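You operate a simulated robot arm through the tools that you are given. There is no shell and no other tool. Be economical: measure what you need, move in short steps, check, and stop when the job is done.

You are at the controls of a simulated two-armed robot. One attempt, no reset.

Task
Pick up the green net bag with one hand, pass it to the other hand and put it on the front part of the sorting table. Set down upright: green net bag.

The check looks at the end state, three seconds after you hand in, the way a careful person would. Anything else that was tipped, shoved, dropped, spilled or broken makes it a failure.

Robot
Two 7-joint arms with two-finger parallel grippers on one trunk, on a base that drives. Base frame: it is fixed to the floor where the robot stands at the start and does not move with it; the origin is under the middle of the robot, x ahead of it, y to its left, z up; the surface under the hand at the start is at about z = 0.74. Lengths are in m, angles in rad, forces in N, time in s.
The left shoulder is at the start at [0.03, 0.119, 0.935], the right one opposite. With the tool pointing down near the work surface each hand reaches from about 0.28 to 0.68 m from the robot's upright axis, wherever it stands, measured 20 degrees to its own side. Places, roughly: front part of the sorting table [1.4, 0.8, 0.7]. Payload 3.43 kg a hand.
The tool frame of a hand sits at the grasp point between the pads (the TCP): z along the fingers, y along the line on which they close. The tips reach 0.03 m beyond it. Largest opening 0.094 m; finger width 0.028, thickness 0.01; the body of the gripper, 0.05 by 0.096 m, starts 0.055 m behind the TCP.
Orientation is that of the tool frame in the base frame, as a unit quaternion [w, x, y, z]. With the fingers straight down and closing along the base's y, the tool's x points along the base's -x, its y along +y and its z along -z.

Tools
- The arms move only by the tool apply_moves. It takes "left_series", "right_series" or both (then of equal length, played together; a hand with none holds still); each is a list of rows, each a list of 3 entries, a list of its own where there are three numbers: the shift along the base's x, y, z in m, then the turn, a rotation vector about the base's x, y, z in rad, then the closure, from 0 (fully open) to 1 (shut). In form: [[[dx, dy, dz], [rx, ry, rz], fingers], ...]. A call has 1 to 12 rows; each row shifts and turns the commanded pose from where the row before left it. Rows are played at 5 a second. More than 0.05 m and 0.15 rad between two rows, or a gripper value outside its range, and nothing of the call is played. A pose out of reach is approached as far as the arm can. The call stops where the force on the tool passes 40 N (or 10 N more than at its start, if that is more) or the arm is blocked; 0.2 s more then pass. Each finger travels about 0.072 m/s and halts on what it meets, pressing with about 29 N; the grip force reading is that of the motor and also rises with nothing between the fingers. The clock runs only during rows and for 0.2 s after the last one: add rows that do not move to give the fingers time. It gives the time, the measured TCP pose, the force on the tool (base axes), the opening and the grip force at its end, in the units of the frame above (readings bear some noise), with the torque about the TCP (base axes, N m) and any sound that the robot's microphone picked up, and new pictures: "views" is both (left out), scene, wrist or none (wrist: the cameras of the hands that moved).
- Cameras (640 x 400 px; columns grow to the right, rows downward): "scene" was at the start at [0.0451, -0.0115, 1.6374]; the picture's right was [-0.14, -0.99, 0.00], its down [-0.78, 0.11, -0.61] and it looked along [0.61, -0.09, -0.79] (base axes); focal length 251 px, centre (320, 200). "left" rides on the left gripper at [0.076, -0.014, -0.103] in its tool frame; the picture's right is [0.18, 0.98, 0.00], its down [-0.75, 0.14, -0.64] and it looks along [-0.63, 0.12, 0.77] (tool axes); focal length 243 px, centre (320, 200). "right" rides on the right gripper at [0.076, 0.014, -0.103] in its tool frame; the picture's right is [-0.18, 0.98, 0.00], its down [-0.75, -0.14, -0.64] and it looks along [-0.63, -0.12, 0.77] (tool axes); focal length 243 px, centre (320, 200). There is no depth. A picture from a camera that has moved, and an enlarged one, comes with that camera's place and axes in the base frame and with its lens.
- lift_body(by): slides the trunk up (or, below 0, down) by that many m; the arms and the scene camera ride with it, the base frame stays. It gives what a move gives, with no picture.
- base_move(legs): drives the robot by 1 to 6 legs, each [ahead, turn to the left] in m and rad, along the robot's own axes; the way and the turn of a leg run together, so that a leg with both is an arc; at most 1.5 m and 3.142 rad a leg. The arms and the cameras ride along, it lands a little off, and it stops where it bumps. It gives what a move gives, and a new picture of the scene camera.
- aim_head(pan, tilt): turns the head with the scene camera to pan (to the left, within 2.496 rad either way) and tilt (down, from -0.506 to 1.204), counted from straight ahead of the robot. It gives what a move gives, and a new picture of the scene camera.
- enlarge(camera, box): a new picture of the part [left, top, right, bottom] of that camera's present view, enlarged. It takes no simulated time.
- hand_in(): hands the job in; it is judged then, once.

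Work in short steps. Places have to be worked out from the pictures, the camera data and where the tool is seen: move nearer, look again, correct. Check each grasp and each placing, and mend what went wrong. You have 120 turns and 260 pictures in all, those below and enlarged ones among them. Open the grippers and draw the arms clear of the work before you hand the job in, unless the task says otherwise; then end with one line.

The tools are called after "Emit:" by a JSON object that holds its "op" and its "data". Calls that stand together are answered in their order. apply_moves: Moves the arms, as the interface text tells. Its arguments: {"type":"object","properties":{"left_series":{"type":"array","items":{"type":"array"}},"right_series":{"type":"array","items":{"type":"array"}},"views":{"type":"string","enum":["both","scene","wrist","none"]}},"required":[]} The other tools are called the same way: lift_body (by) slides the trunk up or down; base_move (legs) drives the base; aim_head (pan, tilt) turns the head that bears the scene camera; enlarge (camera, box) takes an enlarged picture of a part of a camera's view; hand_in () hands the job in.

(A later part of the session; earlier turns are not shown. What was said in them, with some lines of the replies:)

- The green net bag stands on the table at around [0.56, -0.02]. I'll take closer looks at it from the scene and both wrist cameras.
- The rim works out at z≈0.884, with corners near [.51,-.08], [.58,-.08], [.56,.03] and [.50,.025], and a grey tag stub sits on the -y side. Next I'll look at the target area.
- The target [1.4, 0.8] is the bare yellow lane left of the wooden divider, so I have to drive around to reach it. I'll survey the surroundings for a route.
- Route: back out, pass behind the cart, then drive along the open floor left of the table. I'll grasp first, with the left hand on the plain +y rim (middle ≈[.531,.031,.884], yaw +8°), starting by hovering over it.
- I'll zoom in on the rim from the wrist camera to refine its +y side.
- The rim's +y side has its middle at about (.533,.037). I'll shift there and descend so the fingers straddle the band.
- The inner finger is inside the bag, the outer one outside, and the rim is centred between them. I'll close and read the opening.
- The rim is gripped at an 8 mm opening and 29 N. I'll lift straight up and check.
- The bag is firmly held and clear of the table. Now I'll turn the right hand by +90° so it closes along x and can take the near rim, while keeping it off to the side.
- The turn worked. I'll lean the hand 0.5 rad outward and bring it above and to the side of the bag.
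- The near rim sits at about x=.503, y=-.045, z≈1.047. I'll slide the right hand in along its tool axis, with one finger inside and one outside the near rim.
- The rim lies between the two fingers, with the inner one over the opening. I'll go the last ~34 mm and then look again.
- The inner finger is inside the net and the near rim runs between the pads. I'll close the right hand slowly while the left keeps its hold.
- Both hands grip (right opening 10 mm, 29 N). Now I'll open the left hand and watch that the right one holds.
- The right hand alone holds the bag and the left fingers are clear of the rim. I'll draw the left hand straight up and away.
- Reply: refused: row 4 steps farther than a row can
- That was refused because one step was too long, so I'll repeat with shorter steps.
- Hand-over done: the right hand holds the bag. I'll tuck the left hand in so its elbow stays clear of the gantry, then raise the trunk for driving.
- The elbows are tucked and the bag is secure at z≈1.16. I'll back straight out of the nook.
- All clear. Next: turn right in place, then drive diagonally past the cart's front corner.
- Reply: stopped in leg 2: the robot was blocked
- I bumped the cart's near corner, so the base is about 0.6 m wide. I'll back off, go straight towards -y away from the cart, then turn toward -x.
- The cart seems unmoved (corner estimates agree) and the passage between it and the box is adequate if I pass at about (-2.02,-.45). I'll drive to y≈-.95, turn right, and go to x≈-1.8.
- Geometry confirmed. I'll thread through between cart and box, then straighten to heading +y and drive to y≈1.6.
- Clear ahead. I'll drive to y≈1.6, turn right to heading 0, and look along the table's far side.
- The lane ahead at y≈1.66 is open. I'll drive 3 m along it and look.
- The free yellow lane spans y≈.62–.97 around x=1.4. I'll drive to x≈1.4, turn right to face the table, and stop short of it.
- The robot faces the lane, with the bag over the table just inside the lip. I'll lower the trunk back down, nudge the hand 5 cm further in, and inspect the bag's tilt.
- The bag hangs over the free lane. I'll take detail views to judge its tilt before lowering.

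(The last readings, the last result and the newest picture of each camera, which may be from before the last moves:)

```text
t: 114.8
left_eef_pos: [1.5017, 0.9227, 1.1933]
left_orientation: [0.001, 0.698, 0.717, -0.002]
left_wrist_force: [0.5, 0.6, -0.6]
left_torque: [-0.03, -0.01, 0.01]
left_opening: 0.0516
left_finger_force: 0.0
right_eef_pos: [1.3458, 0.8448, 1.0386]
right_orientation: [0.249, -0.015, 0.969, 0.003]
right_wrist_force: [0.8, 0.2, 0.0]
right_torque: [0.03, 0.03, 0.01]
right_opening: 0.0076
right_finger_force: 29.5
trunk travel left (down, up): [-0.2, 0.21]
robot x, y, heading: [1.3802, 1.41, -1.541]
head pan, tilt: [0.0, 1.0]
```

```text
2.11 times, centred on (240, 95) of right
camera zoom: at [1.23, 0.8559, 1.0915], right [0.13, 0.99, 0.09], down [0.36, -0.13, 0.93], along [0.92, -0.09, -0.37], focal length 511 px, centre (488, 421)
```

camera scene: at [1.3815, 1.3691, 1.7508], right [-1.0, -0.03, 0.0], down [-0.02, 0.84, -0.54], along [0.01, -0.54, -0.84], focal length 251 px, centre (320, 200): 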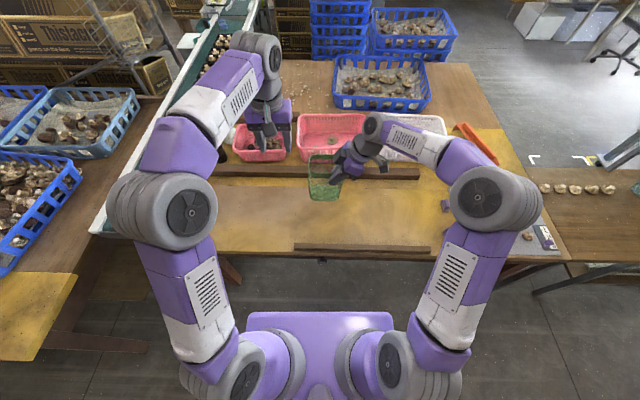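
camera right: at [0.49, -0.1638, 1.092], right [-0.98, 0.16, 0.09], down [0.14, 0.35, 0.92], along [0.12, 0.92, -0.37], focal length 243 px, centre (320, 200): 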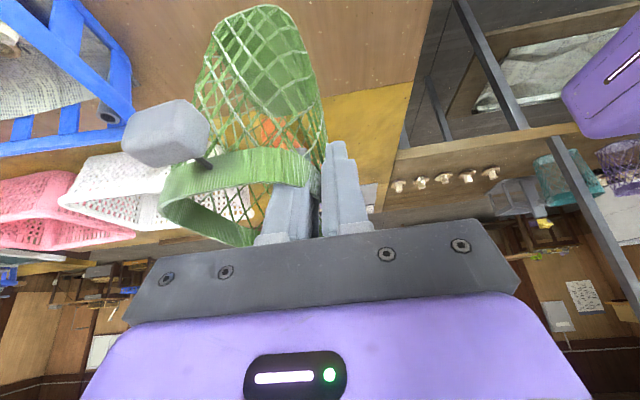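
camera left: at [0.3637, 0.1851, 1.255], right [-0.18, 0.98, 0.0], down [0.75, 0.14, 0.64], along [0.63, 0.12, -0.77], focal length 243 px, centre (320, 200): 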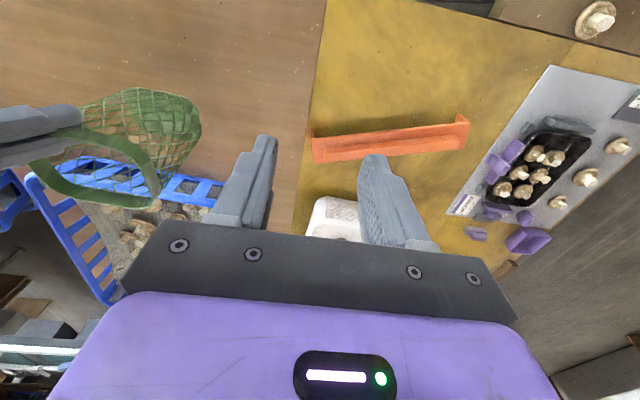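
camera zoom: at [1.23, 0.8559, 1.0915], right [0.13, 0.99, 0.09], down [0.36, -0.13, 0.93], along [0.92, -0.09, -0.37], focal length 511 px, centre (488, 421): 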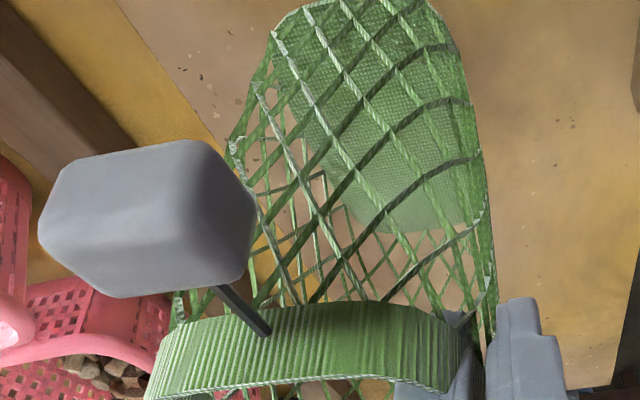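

The scene view shows the bag's +x and near walls vertical, meaning it is tilted about 0.07 rad on both axes. I'll correct with a turn of [-.07,+.07,0] and lower to about 2 cm above the table.

Emit:
{"op": "apply_moves", "data": {"right_series": [[[0, 0, -0.02], [-0.035, 0.035, 0], 1], [[0, 0, -0.03], [-0.035, 0.035, 0], 1], [[0, 0, -0.03], [0, 0, 0], 1], [[0, 0, -0.03], [0, 0, 0], 1], [[0, 0, -0.025], [0, 0, 0], 1], [[0, 0, 0], [0, 0, 0], 1]]}}

Emit:
{"op": "enlarge", "data": {"camera": "scene", "box": [290, 140, 370, 210]}}

Emit:
{"op": "enlarge", "data": {"camera": "left", "box": [100, 40, 300, 190]}}

```text
t: 116.2
left_eef_pos: [1.5014, 0.9232, 1.1942]
left_orientation: [0.001, 0.698, 0.716, -0.002]
left_wrist_force: [0.5, -0.6, -0.2]
left_torque: [0.01, 0.0, 0.0]
left_opening: 0.0514
left_finger_force: 0.0
right_eef_pos: [1.3447, 0.8454, 0.9041]
right_orientation: [0.214, -0.023, 0.976, -0.031]
right_wrist_force: [0.0, -1.1, 0.1]
right_torque: [0.0, 0.01, 0.0]
right_opening: 0.0077
right_finger_force: 29.1
trunk travel left (down, up): [-0.2, 0.21]
robot x, y, heading: [1.38, 1.4099, -1.542]
head pan, tilt: [0.0, 1.0]
camera scene: at [1.3817, 1.3693, 1.6308], right [-1.0, -0.03, 0.0], down [-0.02, 0.84, -0.54], along [0.01, -0.54, -0.84], focal length 251 px, centre (320, 200)
camera right: at [1.2321, 0.8611, 0.9642], right [0.14, 0.99, 0.01], down [0.42, -0.06, 0.9], along [0.9, -0.12, -0.43], focal length 243 px, centre (320, 200)
```

scene: 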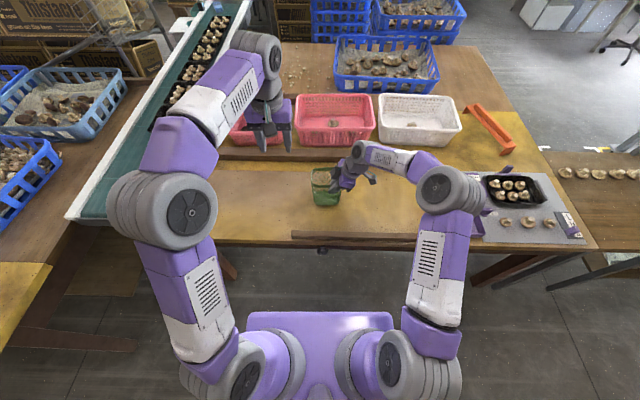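
right: 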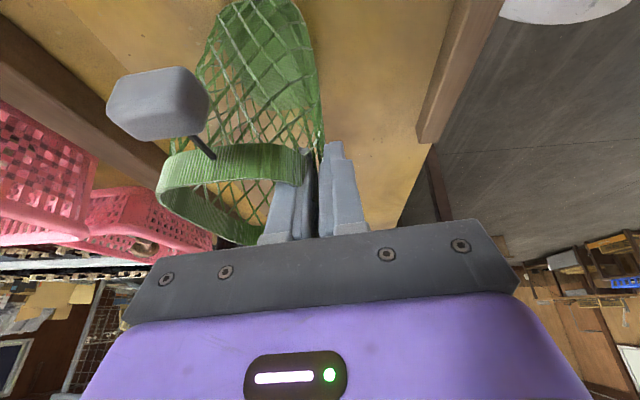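

```text
5.71 times, centred on (330, 175) of scene
camera zoom: at [1.3817, 1.3693, 1.6308], right [-1.0, -0.03, 0.0], down [-0.02, 0.84, -0.54], along [0.01, -0.54, -0.84], focal length 1434 px, centre (263, 343)
```

zoom: 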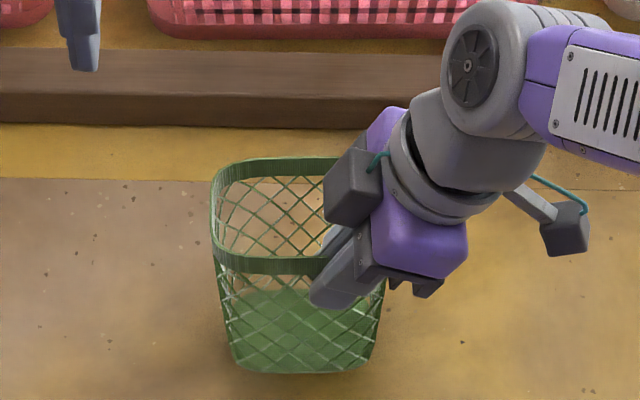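

```text
2.67 times, centred on (200, 115) of left
camera zoom: at [1.4856, 1.0003, 1.2964], right [0.98, 0.21, 0.0], down [0.16, -0.75, 0.64], along [0.13, -0.63, -0.77], focal length 647 px, centre (640, 427)
```

zoom: 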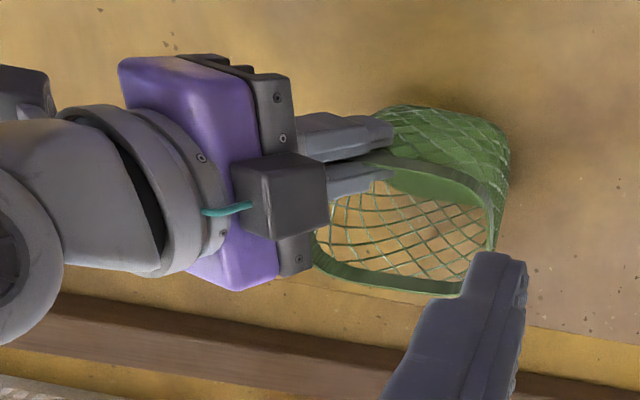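

The bag now looks upright, about 2 cm above bare table. I'll lower in 5 mm steps until contact shows.

Emit:
{"op": "apply_moves", "data": {"right_series": [[[0, 0, -0.006], [0, 0, 0], 1], [[0, 0, -0.006], [0, 0, 0], 1], [[0, 0, -0.005], [0, 0, 0], 1], [[0, 0, -0.004], [0, 0, 0], 1], [[0, 0, 0], [0, 0, 0], 1]], "views": "wrist"}}

Emit:
{"op": "enlarge", "data": {"camera": "scene", "box": [290, 140, 370, 210]}}

```text
t: 117.4
left_eef_pos: [1.5027, 0.9237, 1.1936]
left_orientation: [0.001, 0.698, 0.716, -0.001]
left_wrist_force: [-0.6, -0.5, -0.5]
left_torque: [-0.02, 0.0, -0.01]
left_opening: 0.0514
left_finger_force: 0.1
right_eef_pos: [1.3468, 0.8459, 0.883]
right_orientation: [0.213, -0.023, 0.976, -0.032]
right_wrist_force: [-1.1, 0.1, 1.6]
right_torque: [0.03, -0.07, 0.03]
right_opening: 0.0074
right_finger_force: 29.3
trunk travel left (down, up): [-0.2, 0.21]
robot x, y, heading: [1.3773, 1.4101, -1.546]
head pan, tilt: [0.0, 1.0]
camera right: at [1.2335, 0.8598, 0.9427], right [0.14, 0.99, 0.01], down [0.42, -0.06, 0.9], along [0.9, -0.12, -0.43], focal length 243 px, centre (320, 200)
```

right: 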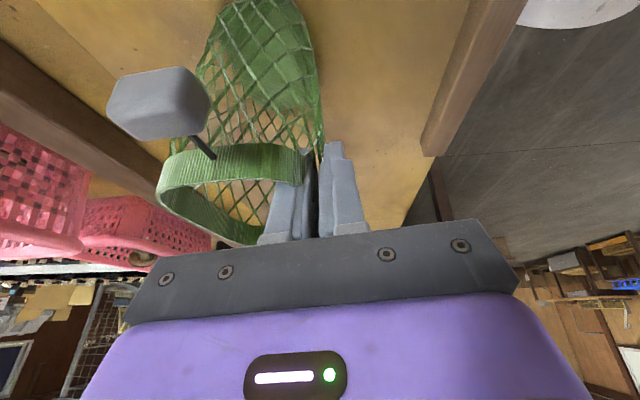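

```text
5.71 times, centred on (330, 175) of scene
camera zoom: at [1.3816, 1.3694, 1.6308], right [-1.0, -0.03, 0.0], down [-0.02, 0.84, -0.54], along [0.01, -0.54, -0.84], focal length 1434 px, centre (263, 343)
```

zoom: 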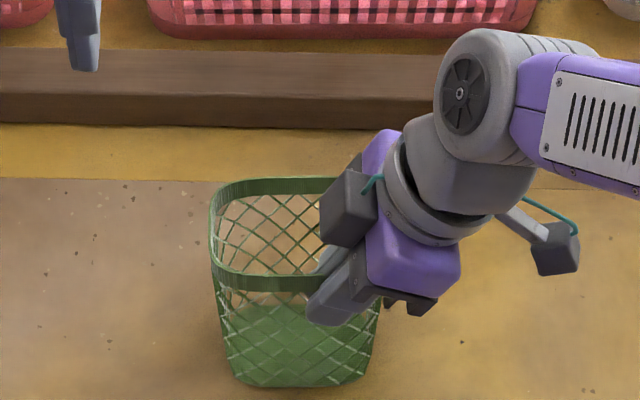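

Force is barely changing (1.6 N). I'll go down a few more millimetres.

Emit:
{"op": "apply_moves", "data": {"right_series": [[[0, 0, -0.002], [0, 0, 0], 1], [[0, 0, -0.002], [0, 0, 0], 1], [[0, 0, 0], [0, 0, 0], 1]], "views": "none"}}

```text
t: 118.2
left_eef_pos: [1.5019, 0.9259, 1.1954]
left_orientation: [0.001, 0.697, 0.717, -0.003]
left_wrist_force: [0.5, -0.2, 0.1]
left_torque: [0.03, 0.01, -0.04]
left_opening: 0.052
left_finger_force: 0.0
right_eef_pos: [1.3439, 0.844, 0.882]
right_orientation: [0.213, -0.023, 0.976, -0.033]
right_wrist_force: [-6.8, 1.3, 21.1]
right_torque: [0.1, -0.71, 0.08]
right_opening: 0.0077
right_finger_force: 28.8
trunk travel left (down, up): [-0.2, 0.21]
robot x, y, heading: [1.3805, 1.4111, -1.542]
head pan, tilt: [0.0, 1.0]
```

Firm contact at TCP z≈.881, centred under the base. I'll ease up slightly and open the fingers gradually.

Emit:
{"op": "apply_moves", "data": {"right_series": [[[0, 0, 0.003], [0, 0, 0], 1], [[0, 0, 0], [0, 0, 0], 0.9], [[0, 0, 0], [0, 0, 0], 0.75], [[0, 0, 0], [0, 0, 0], 0.6], [[0, 0, 0], [0, 0, 0], 0.5], [[0, 0, 0], [0, 0, 0], 0.5]]}}

Emit:
{"op": "enlarge", "data": {"camera": "scene", "box": [290, 140, 370, 210]}}

Emit:
{"op": "enlarge", "data": {"camera": "right", "box": [90, 0, 410, 250]}}

```text
t: 119.6
left_eef_pos: [1.5031, 0.9237, 1.1944]
left_orientation: [0.001, 0.698, 0.716, -0.002]
left_wrist_force: [-1.1, 0.3, -0.5]
left_torque: [0.0, -0.02, 0.01]
left_opening: 0.0518
left_finger_force: 0.1
right_eef_pos: [1.3456, 0.8445, 0.8799]
right_orientation: [0.214, -0.024, 0.976, -0.031]
right_wrist_force: [-0.5, 0.3, -0.7]
right_torque: [0.02, 0.01, 0.0]
right_opening: 0.047
right_finger_force: 0.0
trunk travel left (down, up): [-0.2, 0.21]
robot x, y, heading: [1.3804, 1.4093, -1.539]
head pan, tilt: [0.0, 1.0]
camera scene: at [1.3816, 1.3692, 1.6308], right [-1.0, -0.03, 0.0], down [-0.02, 0.84, -0.54], along [0.01, -0.54, -0.84], focal length 251 px, centre (320, 200)
camera right: at [1.2336, 0.8599, 0.9413], right [0.14, 0.99, 0.01], down [0.42, -0.06, 0.9], along [0.9, -0.12, -0.43], focal length 243 px, centre (320, 200)
```

scene: 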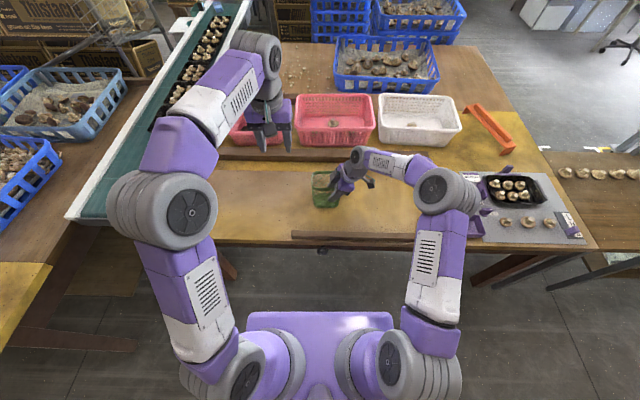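
right: 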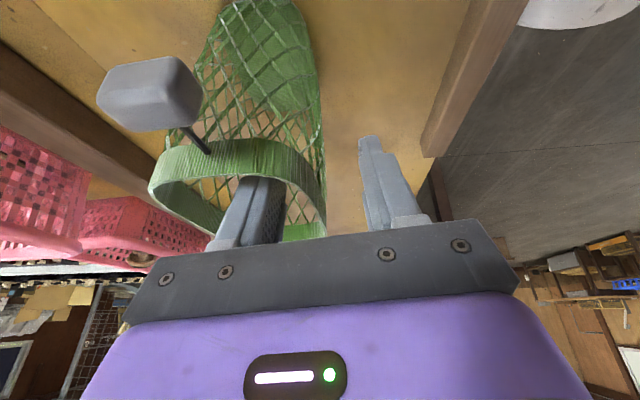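

```text
5.71 times, centred on (330, 175) of scene
camera zoom: at [1.3816, 1.3692, 1.6308], right [-1.0, -0.03, 0.0], down [-0.02, 0.84, -0.54], along [0.01, -0.54, -0.84], focal length 1434 px, centre (263, 343)
```

zoom: 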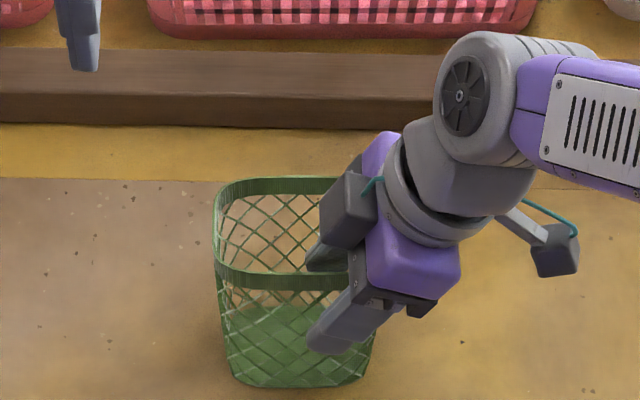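

```text
1.60 times, centred on (250, 125) of right
camera zoom: at [1.2336, 0.8599, 0.9413], right [0.14, 0.99, 0.01], down [0.42, -0.06, 0.9], along [0.9, -0.12, -0.43], focal length 388 px, centre (432, 320)
```

zoom: 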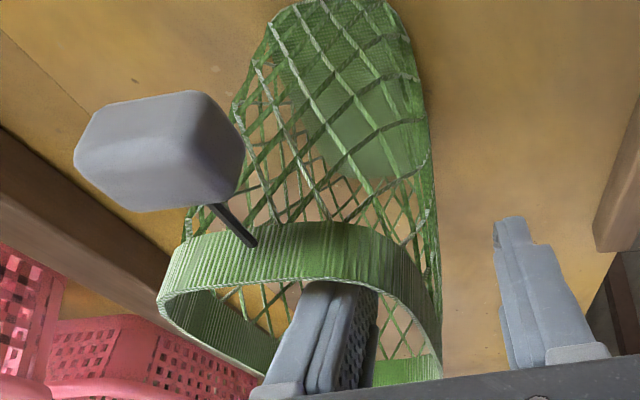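

Released, and the bag stands on its base. I'll withdraw the right hand back along its own axis.

Emit:
{"op": "apply_moves", "data": {"right_series": [[[-0.013, 0.001, 0.027], [0, 0, 0], 0.5], [[-0.017, 0.002, 0.036], [0, 0, 0], 0.5], [[-0.017, 0.002, 0.036], [0, 0, 0], 0.5], [[-0.03, 0.01, 0.03], [0, 0, 0], 0.5], [[-0.03, 0.02, 0.03], [0, 0, 0], 0.5], [[-0.03, 0.02, 0.03], [0, 0, 0], 0.5], [[0, 0, 0], [0, 0, 0], 0.5]]}}

Emit:
{"op": "enlarge", "data": {"camera": "scene", "box": [280, 130, 380, 220]}}

Emit:
{"op": "enlarge", "data": {"camera": "left", "box": [100, 40, 300, 190]}}

```text
t: 121.2
left_eef_pos: [1.5035, 0.9231, 1.1917]
left_orientation: [0.0, 0.698, 0.716, -0.001]
left_wrist_force: [-0.1, 1.0, -0.3]
left_torque: [0.02, 0.0, 0.03]
left_opening: 0.0517
left_finger_force: 0.1
right_eef_pos: [1.2106, 0.9008, 1.0715]
right_orientation: [0.213, -0.024, 0.976, -0.029]
right_wrist_force: [0.1, 0.7, 0.2]
right_torque: [0.01, 0.0, -0.01]
right_opening: 0.047
right_finger_force: 0.1
trunk travel left (down, up): [-0.2, 0.21]
robot x, y, heading: [1.3809, 1.4074, -1.546]
head pan, tilt: [0.0, 1.0]
camera scene: at [1.3819, 1.3684, 1.6307], right [-1.0, -0.03, 0.0], down [-0.02, 0.84, -0.54], along [0.01, -0.54, -0.84], focal length 251 px, centre (320, 200)
camera right: at [1.0983, 0.9159, 1.1322], right [0.14, 0.99, 0.01], down [0.42, -0.07, 0.9], along [0.9, -0.12, -0.43], focal length 243 px, centre (320, 200)
```

scene: 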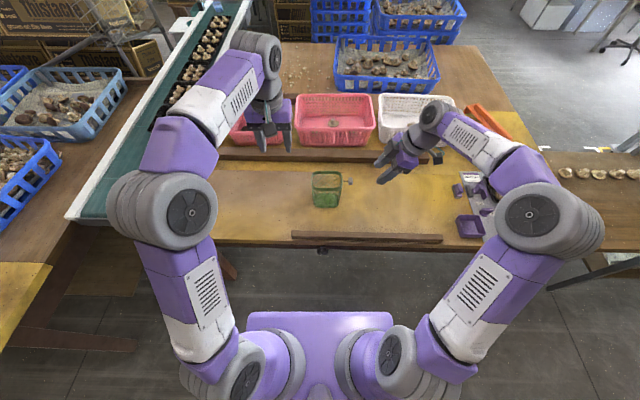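
right: 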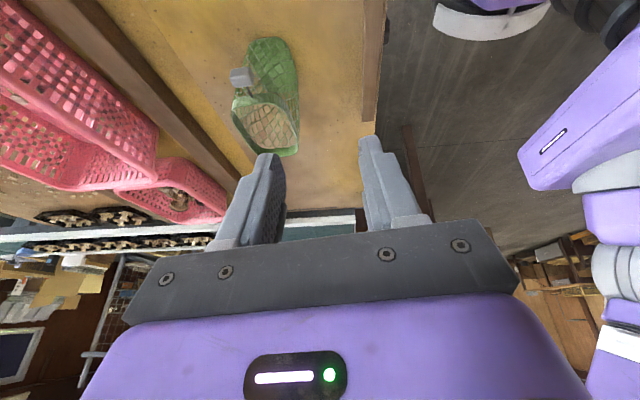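

```text
4.44 times, centred on (330, 175) of scene
camera zoom: at [1.3819, 1.3684, 1.6307], right [-1.0, -0.03, 0.0], down [-0.02, 0.84, -0.54], along [0.01, -0.54, -0.84], focal length 1115 px, centre (276, 311)
```

zoom: 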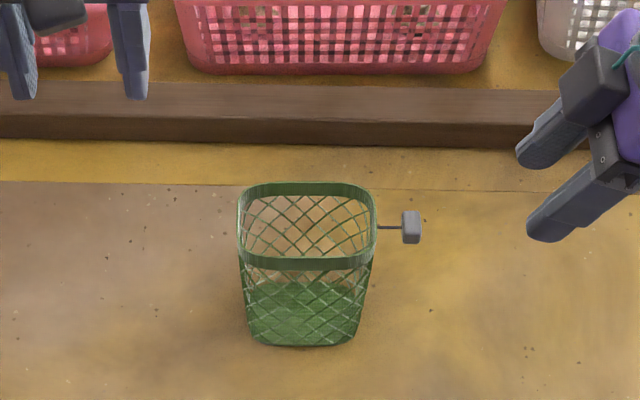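

```text
2.67 times, centred on (200, 115) of left
camera zoom: at [1.4858, 0.9995, 1.2961], right [0.98, 0.21, 0.0], down [0.16, -0.75, 0.64], along [0.13, -0.63, -0.77], focal length 647 px, centre (640, 427)
```

zoom: 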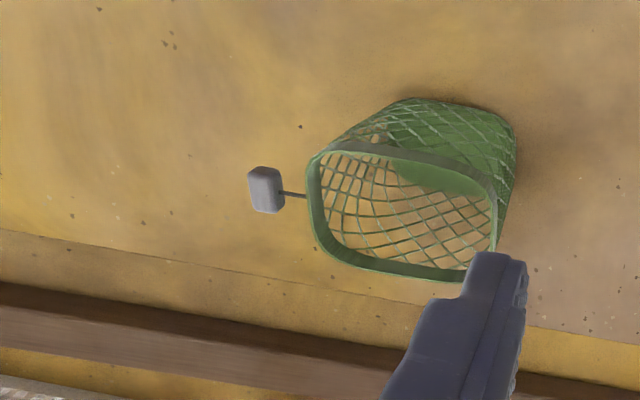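

The bag stands upright and free at about [1.37, .81]. I'll open both grippers fully, raise the trunk and back away from the table.

Emit:
{"op": "apply_moves", "data": {"left_series": [[[0, 0, 0.03], [0, 0, 0], 0.2], [[0, 0, 0.03], [0, 0, 0], 0], [[0, 0, 0], [0, 0, 0], 0]], "right_series": [[[0, 0, 0.04], [0, 0, 0], 0.3], [[0, 0, 0.04], [0, 0, 0], 0], [[0, 0, 0], [0, 0, 0], 0]], "views": "none"}}

Emit:
{"op": "base_move", "data": {"legs": [[-0.3, 0]]}}

Emit:
{"op": "enlarge", "data": {"camera": "scene", "box": [240, 60, 440, 200]}}

Emit:
{"op": "aim_head", "data": {"pan": -0.9, "tilt": 0.5}}

Emit:
{"op": "enlarge", "data": {"camera": "scene", "box": [300, 60, 500, 200]}}

```text
t: 122.0
left_eef_pos: [1.5035, 0.925, 1.2536]
left_orientation: [-0.001, 0.698, 0.716, -0.001]
left_wrist_force: [-0.2, 0.8, 0.3]
left_torque: [-0.04, 0.01, 0.07]
left_opening: 0.0942
left_finger_force: 0.0
right_eef_pos: [1.2095, 0.901, 1.1532]
right_orientation: [0.213, -0.023, 0.976, -0.03]
right_wrist_force: [-0.7, -0.3, -1.3]
right_torque: [-0.01, -0.02, 0.02]
right_opening: 0.0941
right_finger_force: 0.0
trunk travel left (down, up): [-0.2, 0.21]
robot x, y, heading: [1.3793, 1.4093, -1.541]
head pan, tilt: [0.0, 1.0]
```

```text
t: 124.0
left_eef_pos: [1.4941, 1.2204, 1.2543]
left_orientation: [0.0, 0.698, 0.716, -0.001]
left_wrist_force: [0.3, -0.1, -0.8]
left_torque: [-0.04, 0.02, 0.01]
left_opening: 0.0938
left_finger_force: 0.1
right_eef_pos: [1.2007, 1.1981, 1.1538]
right_orientation: [0.213, -0.023, 0.976, -0.03]
right_wrist_force: [-0.8, -0.4, 0.1]
right_torque: [0.02, -0.02, -0.04]
right_opening: 0.094
right_finger_force: 0.1
trunk travel left (down, up): [-0.2, 0.21]
robot x, y, heading: [1.3684, 1.7056, -1.545]
head pan, tilt: [0.0, 1.0]
camera scene: at [1.3738, 1.6655, 1.6308], right [-1.0, -0.03, 0.0], down [-0.02, 0.84, -0.54], along [0.01, -0.54, -0.84], focal length 251 px, centre (320, 200)
```

scene: 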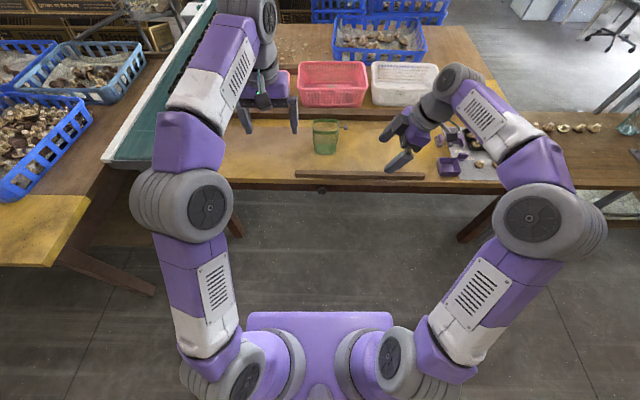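

```text
2.86 times, centred on (340, 130) of scene
camera zoom: at [1.3738, 1.6655, 1.6308], right [-1.0, -0.03, 0.0], down [-0.02, 0.84, -0.54], along [0.01, -0.54, -0.84], focal length 717 px, centre (263, 400)
```

zoom: 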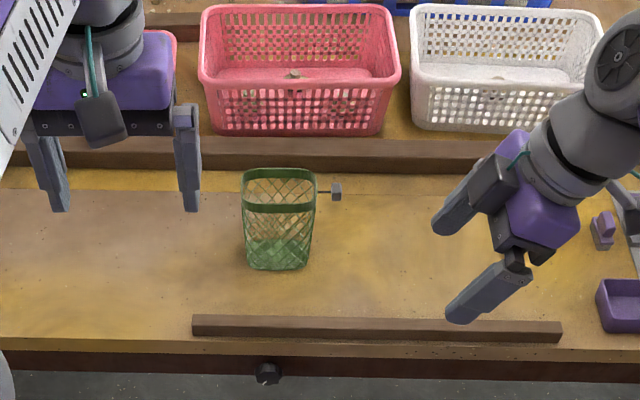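

```text
t: 125.2
left_eef_pos: [1.4938, 1.2189, 1.2547]
left_orientation: [0.001, 0.698, 0.716, -0.002]
left_wrist_force: [-0.2, -0.2, 0.0]
left_torque: [0.01, 0.0, -0.03]
left_opening: 0.0938
left_finger_force: 0.1
right_eef_pos: [1.2002, 1.1963, 1.1529]
right_orientation: [0.213, -0.022, 0.976, -0.031]
right_wrist_force: [0.5, -0.2, 0.9]
right_torque: [-0.02, 0.03, 0.03]
right_opening: 0.094
right_finger_force: 0.0
trunk travel left (down, up): [-0.2, 0.21]
robot x, y, heading: [1.3729, 1.7048, -1.542]
head pan, tilt: [-0.901, 0.499]
camera scene: at [1.3023, 1.6758, 1.6718], right [-0.64, 0.77, 0.0], down [0.37, 0.31, -0.88], along [-0.67, -0.56, -0.48], focal length 251 px, centre (320, 200)
```

scene: 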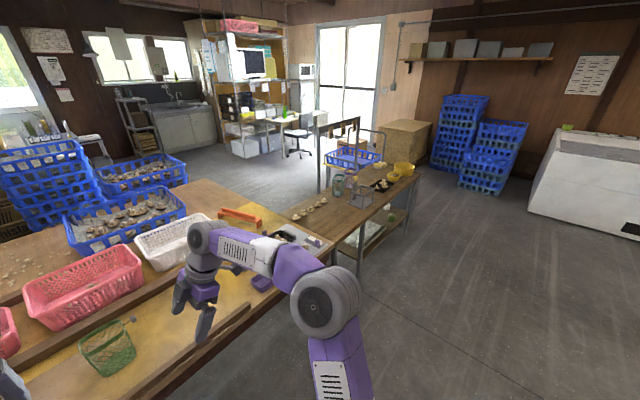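

```text
2.86 times, centred on (400, 130) of scene
camera zoom: at [1.3023, 1.6758, 1.6718], right [-0.64, 0.77, 0.0], down [0.37, 0.31, -0.88], along [-0.67, -0.56, -0.48], focal length 717 px, centre (91, 400)
```

zoom: 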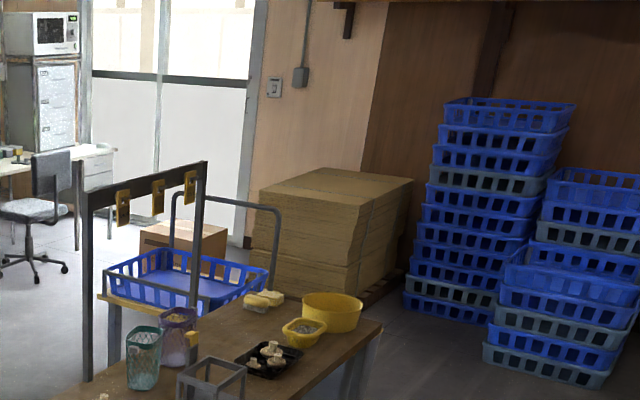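

The bag stands upright in the lane, both hands are open and clear, and nothing else looks disturbed. Handing in.

Emit:
{"op": "hand_in", "data": {}}

```text
The job is handed in.
```

The green net bag was picked up with the left hand, passed to the right, and set down upright at about [1.37, 0.81] on the front part of the sorting table. On the way the base bumped the blue-crate cart once; from the pictures the cart did not move, but I judged that by eye.
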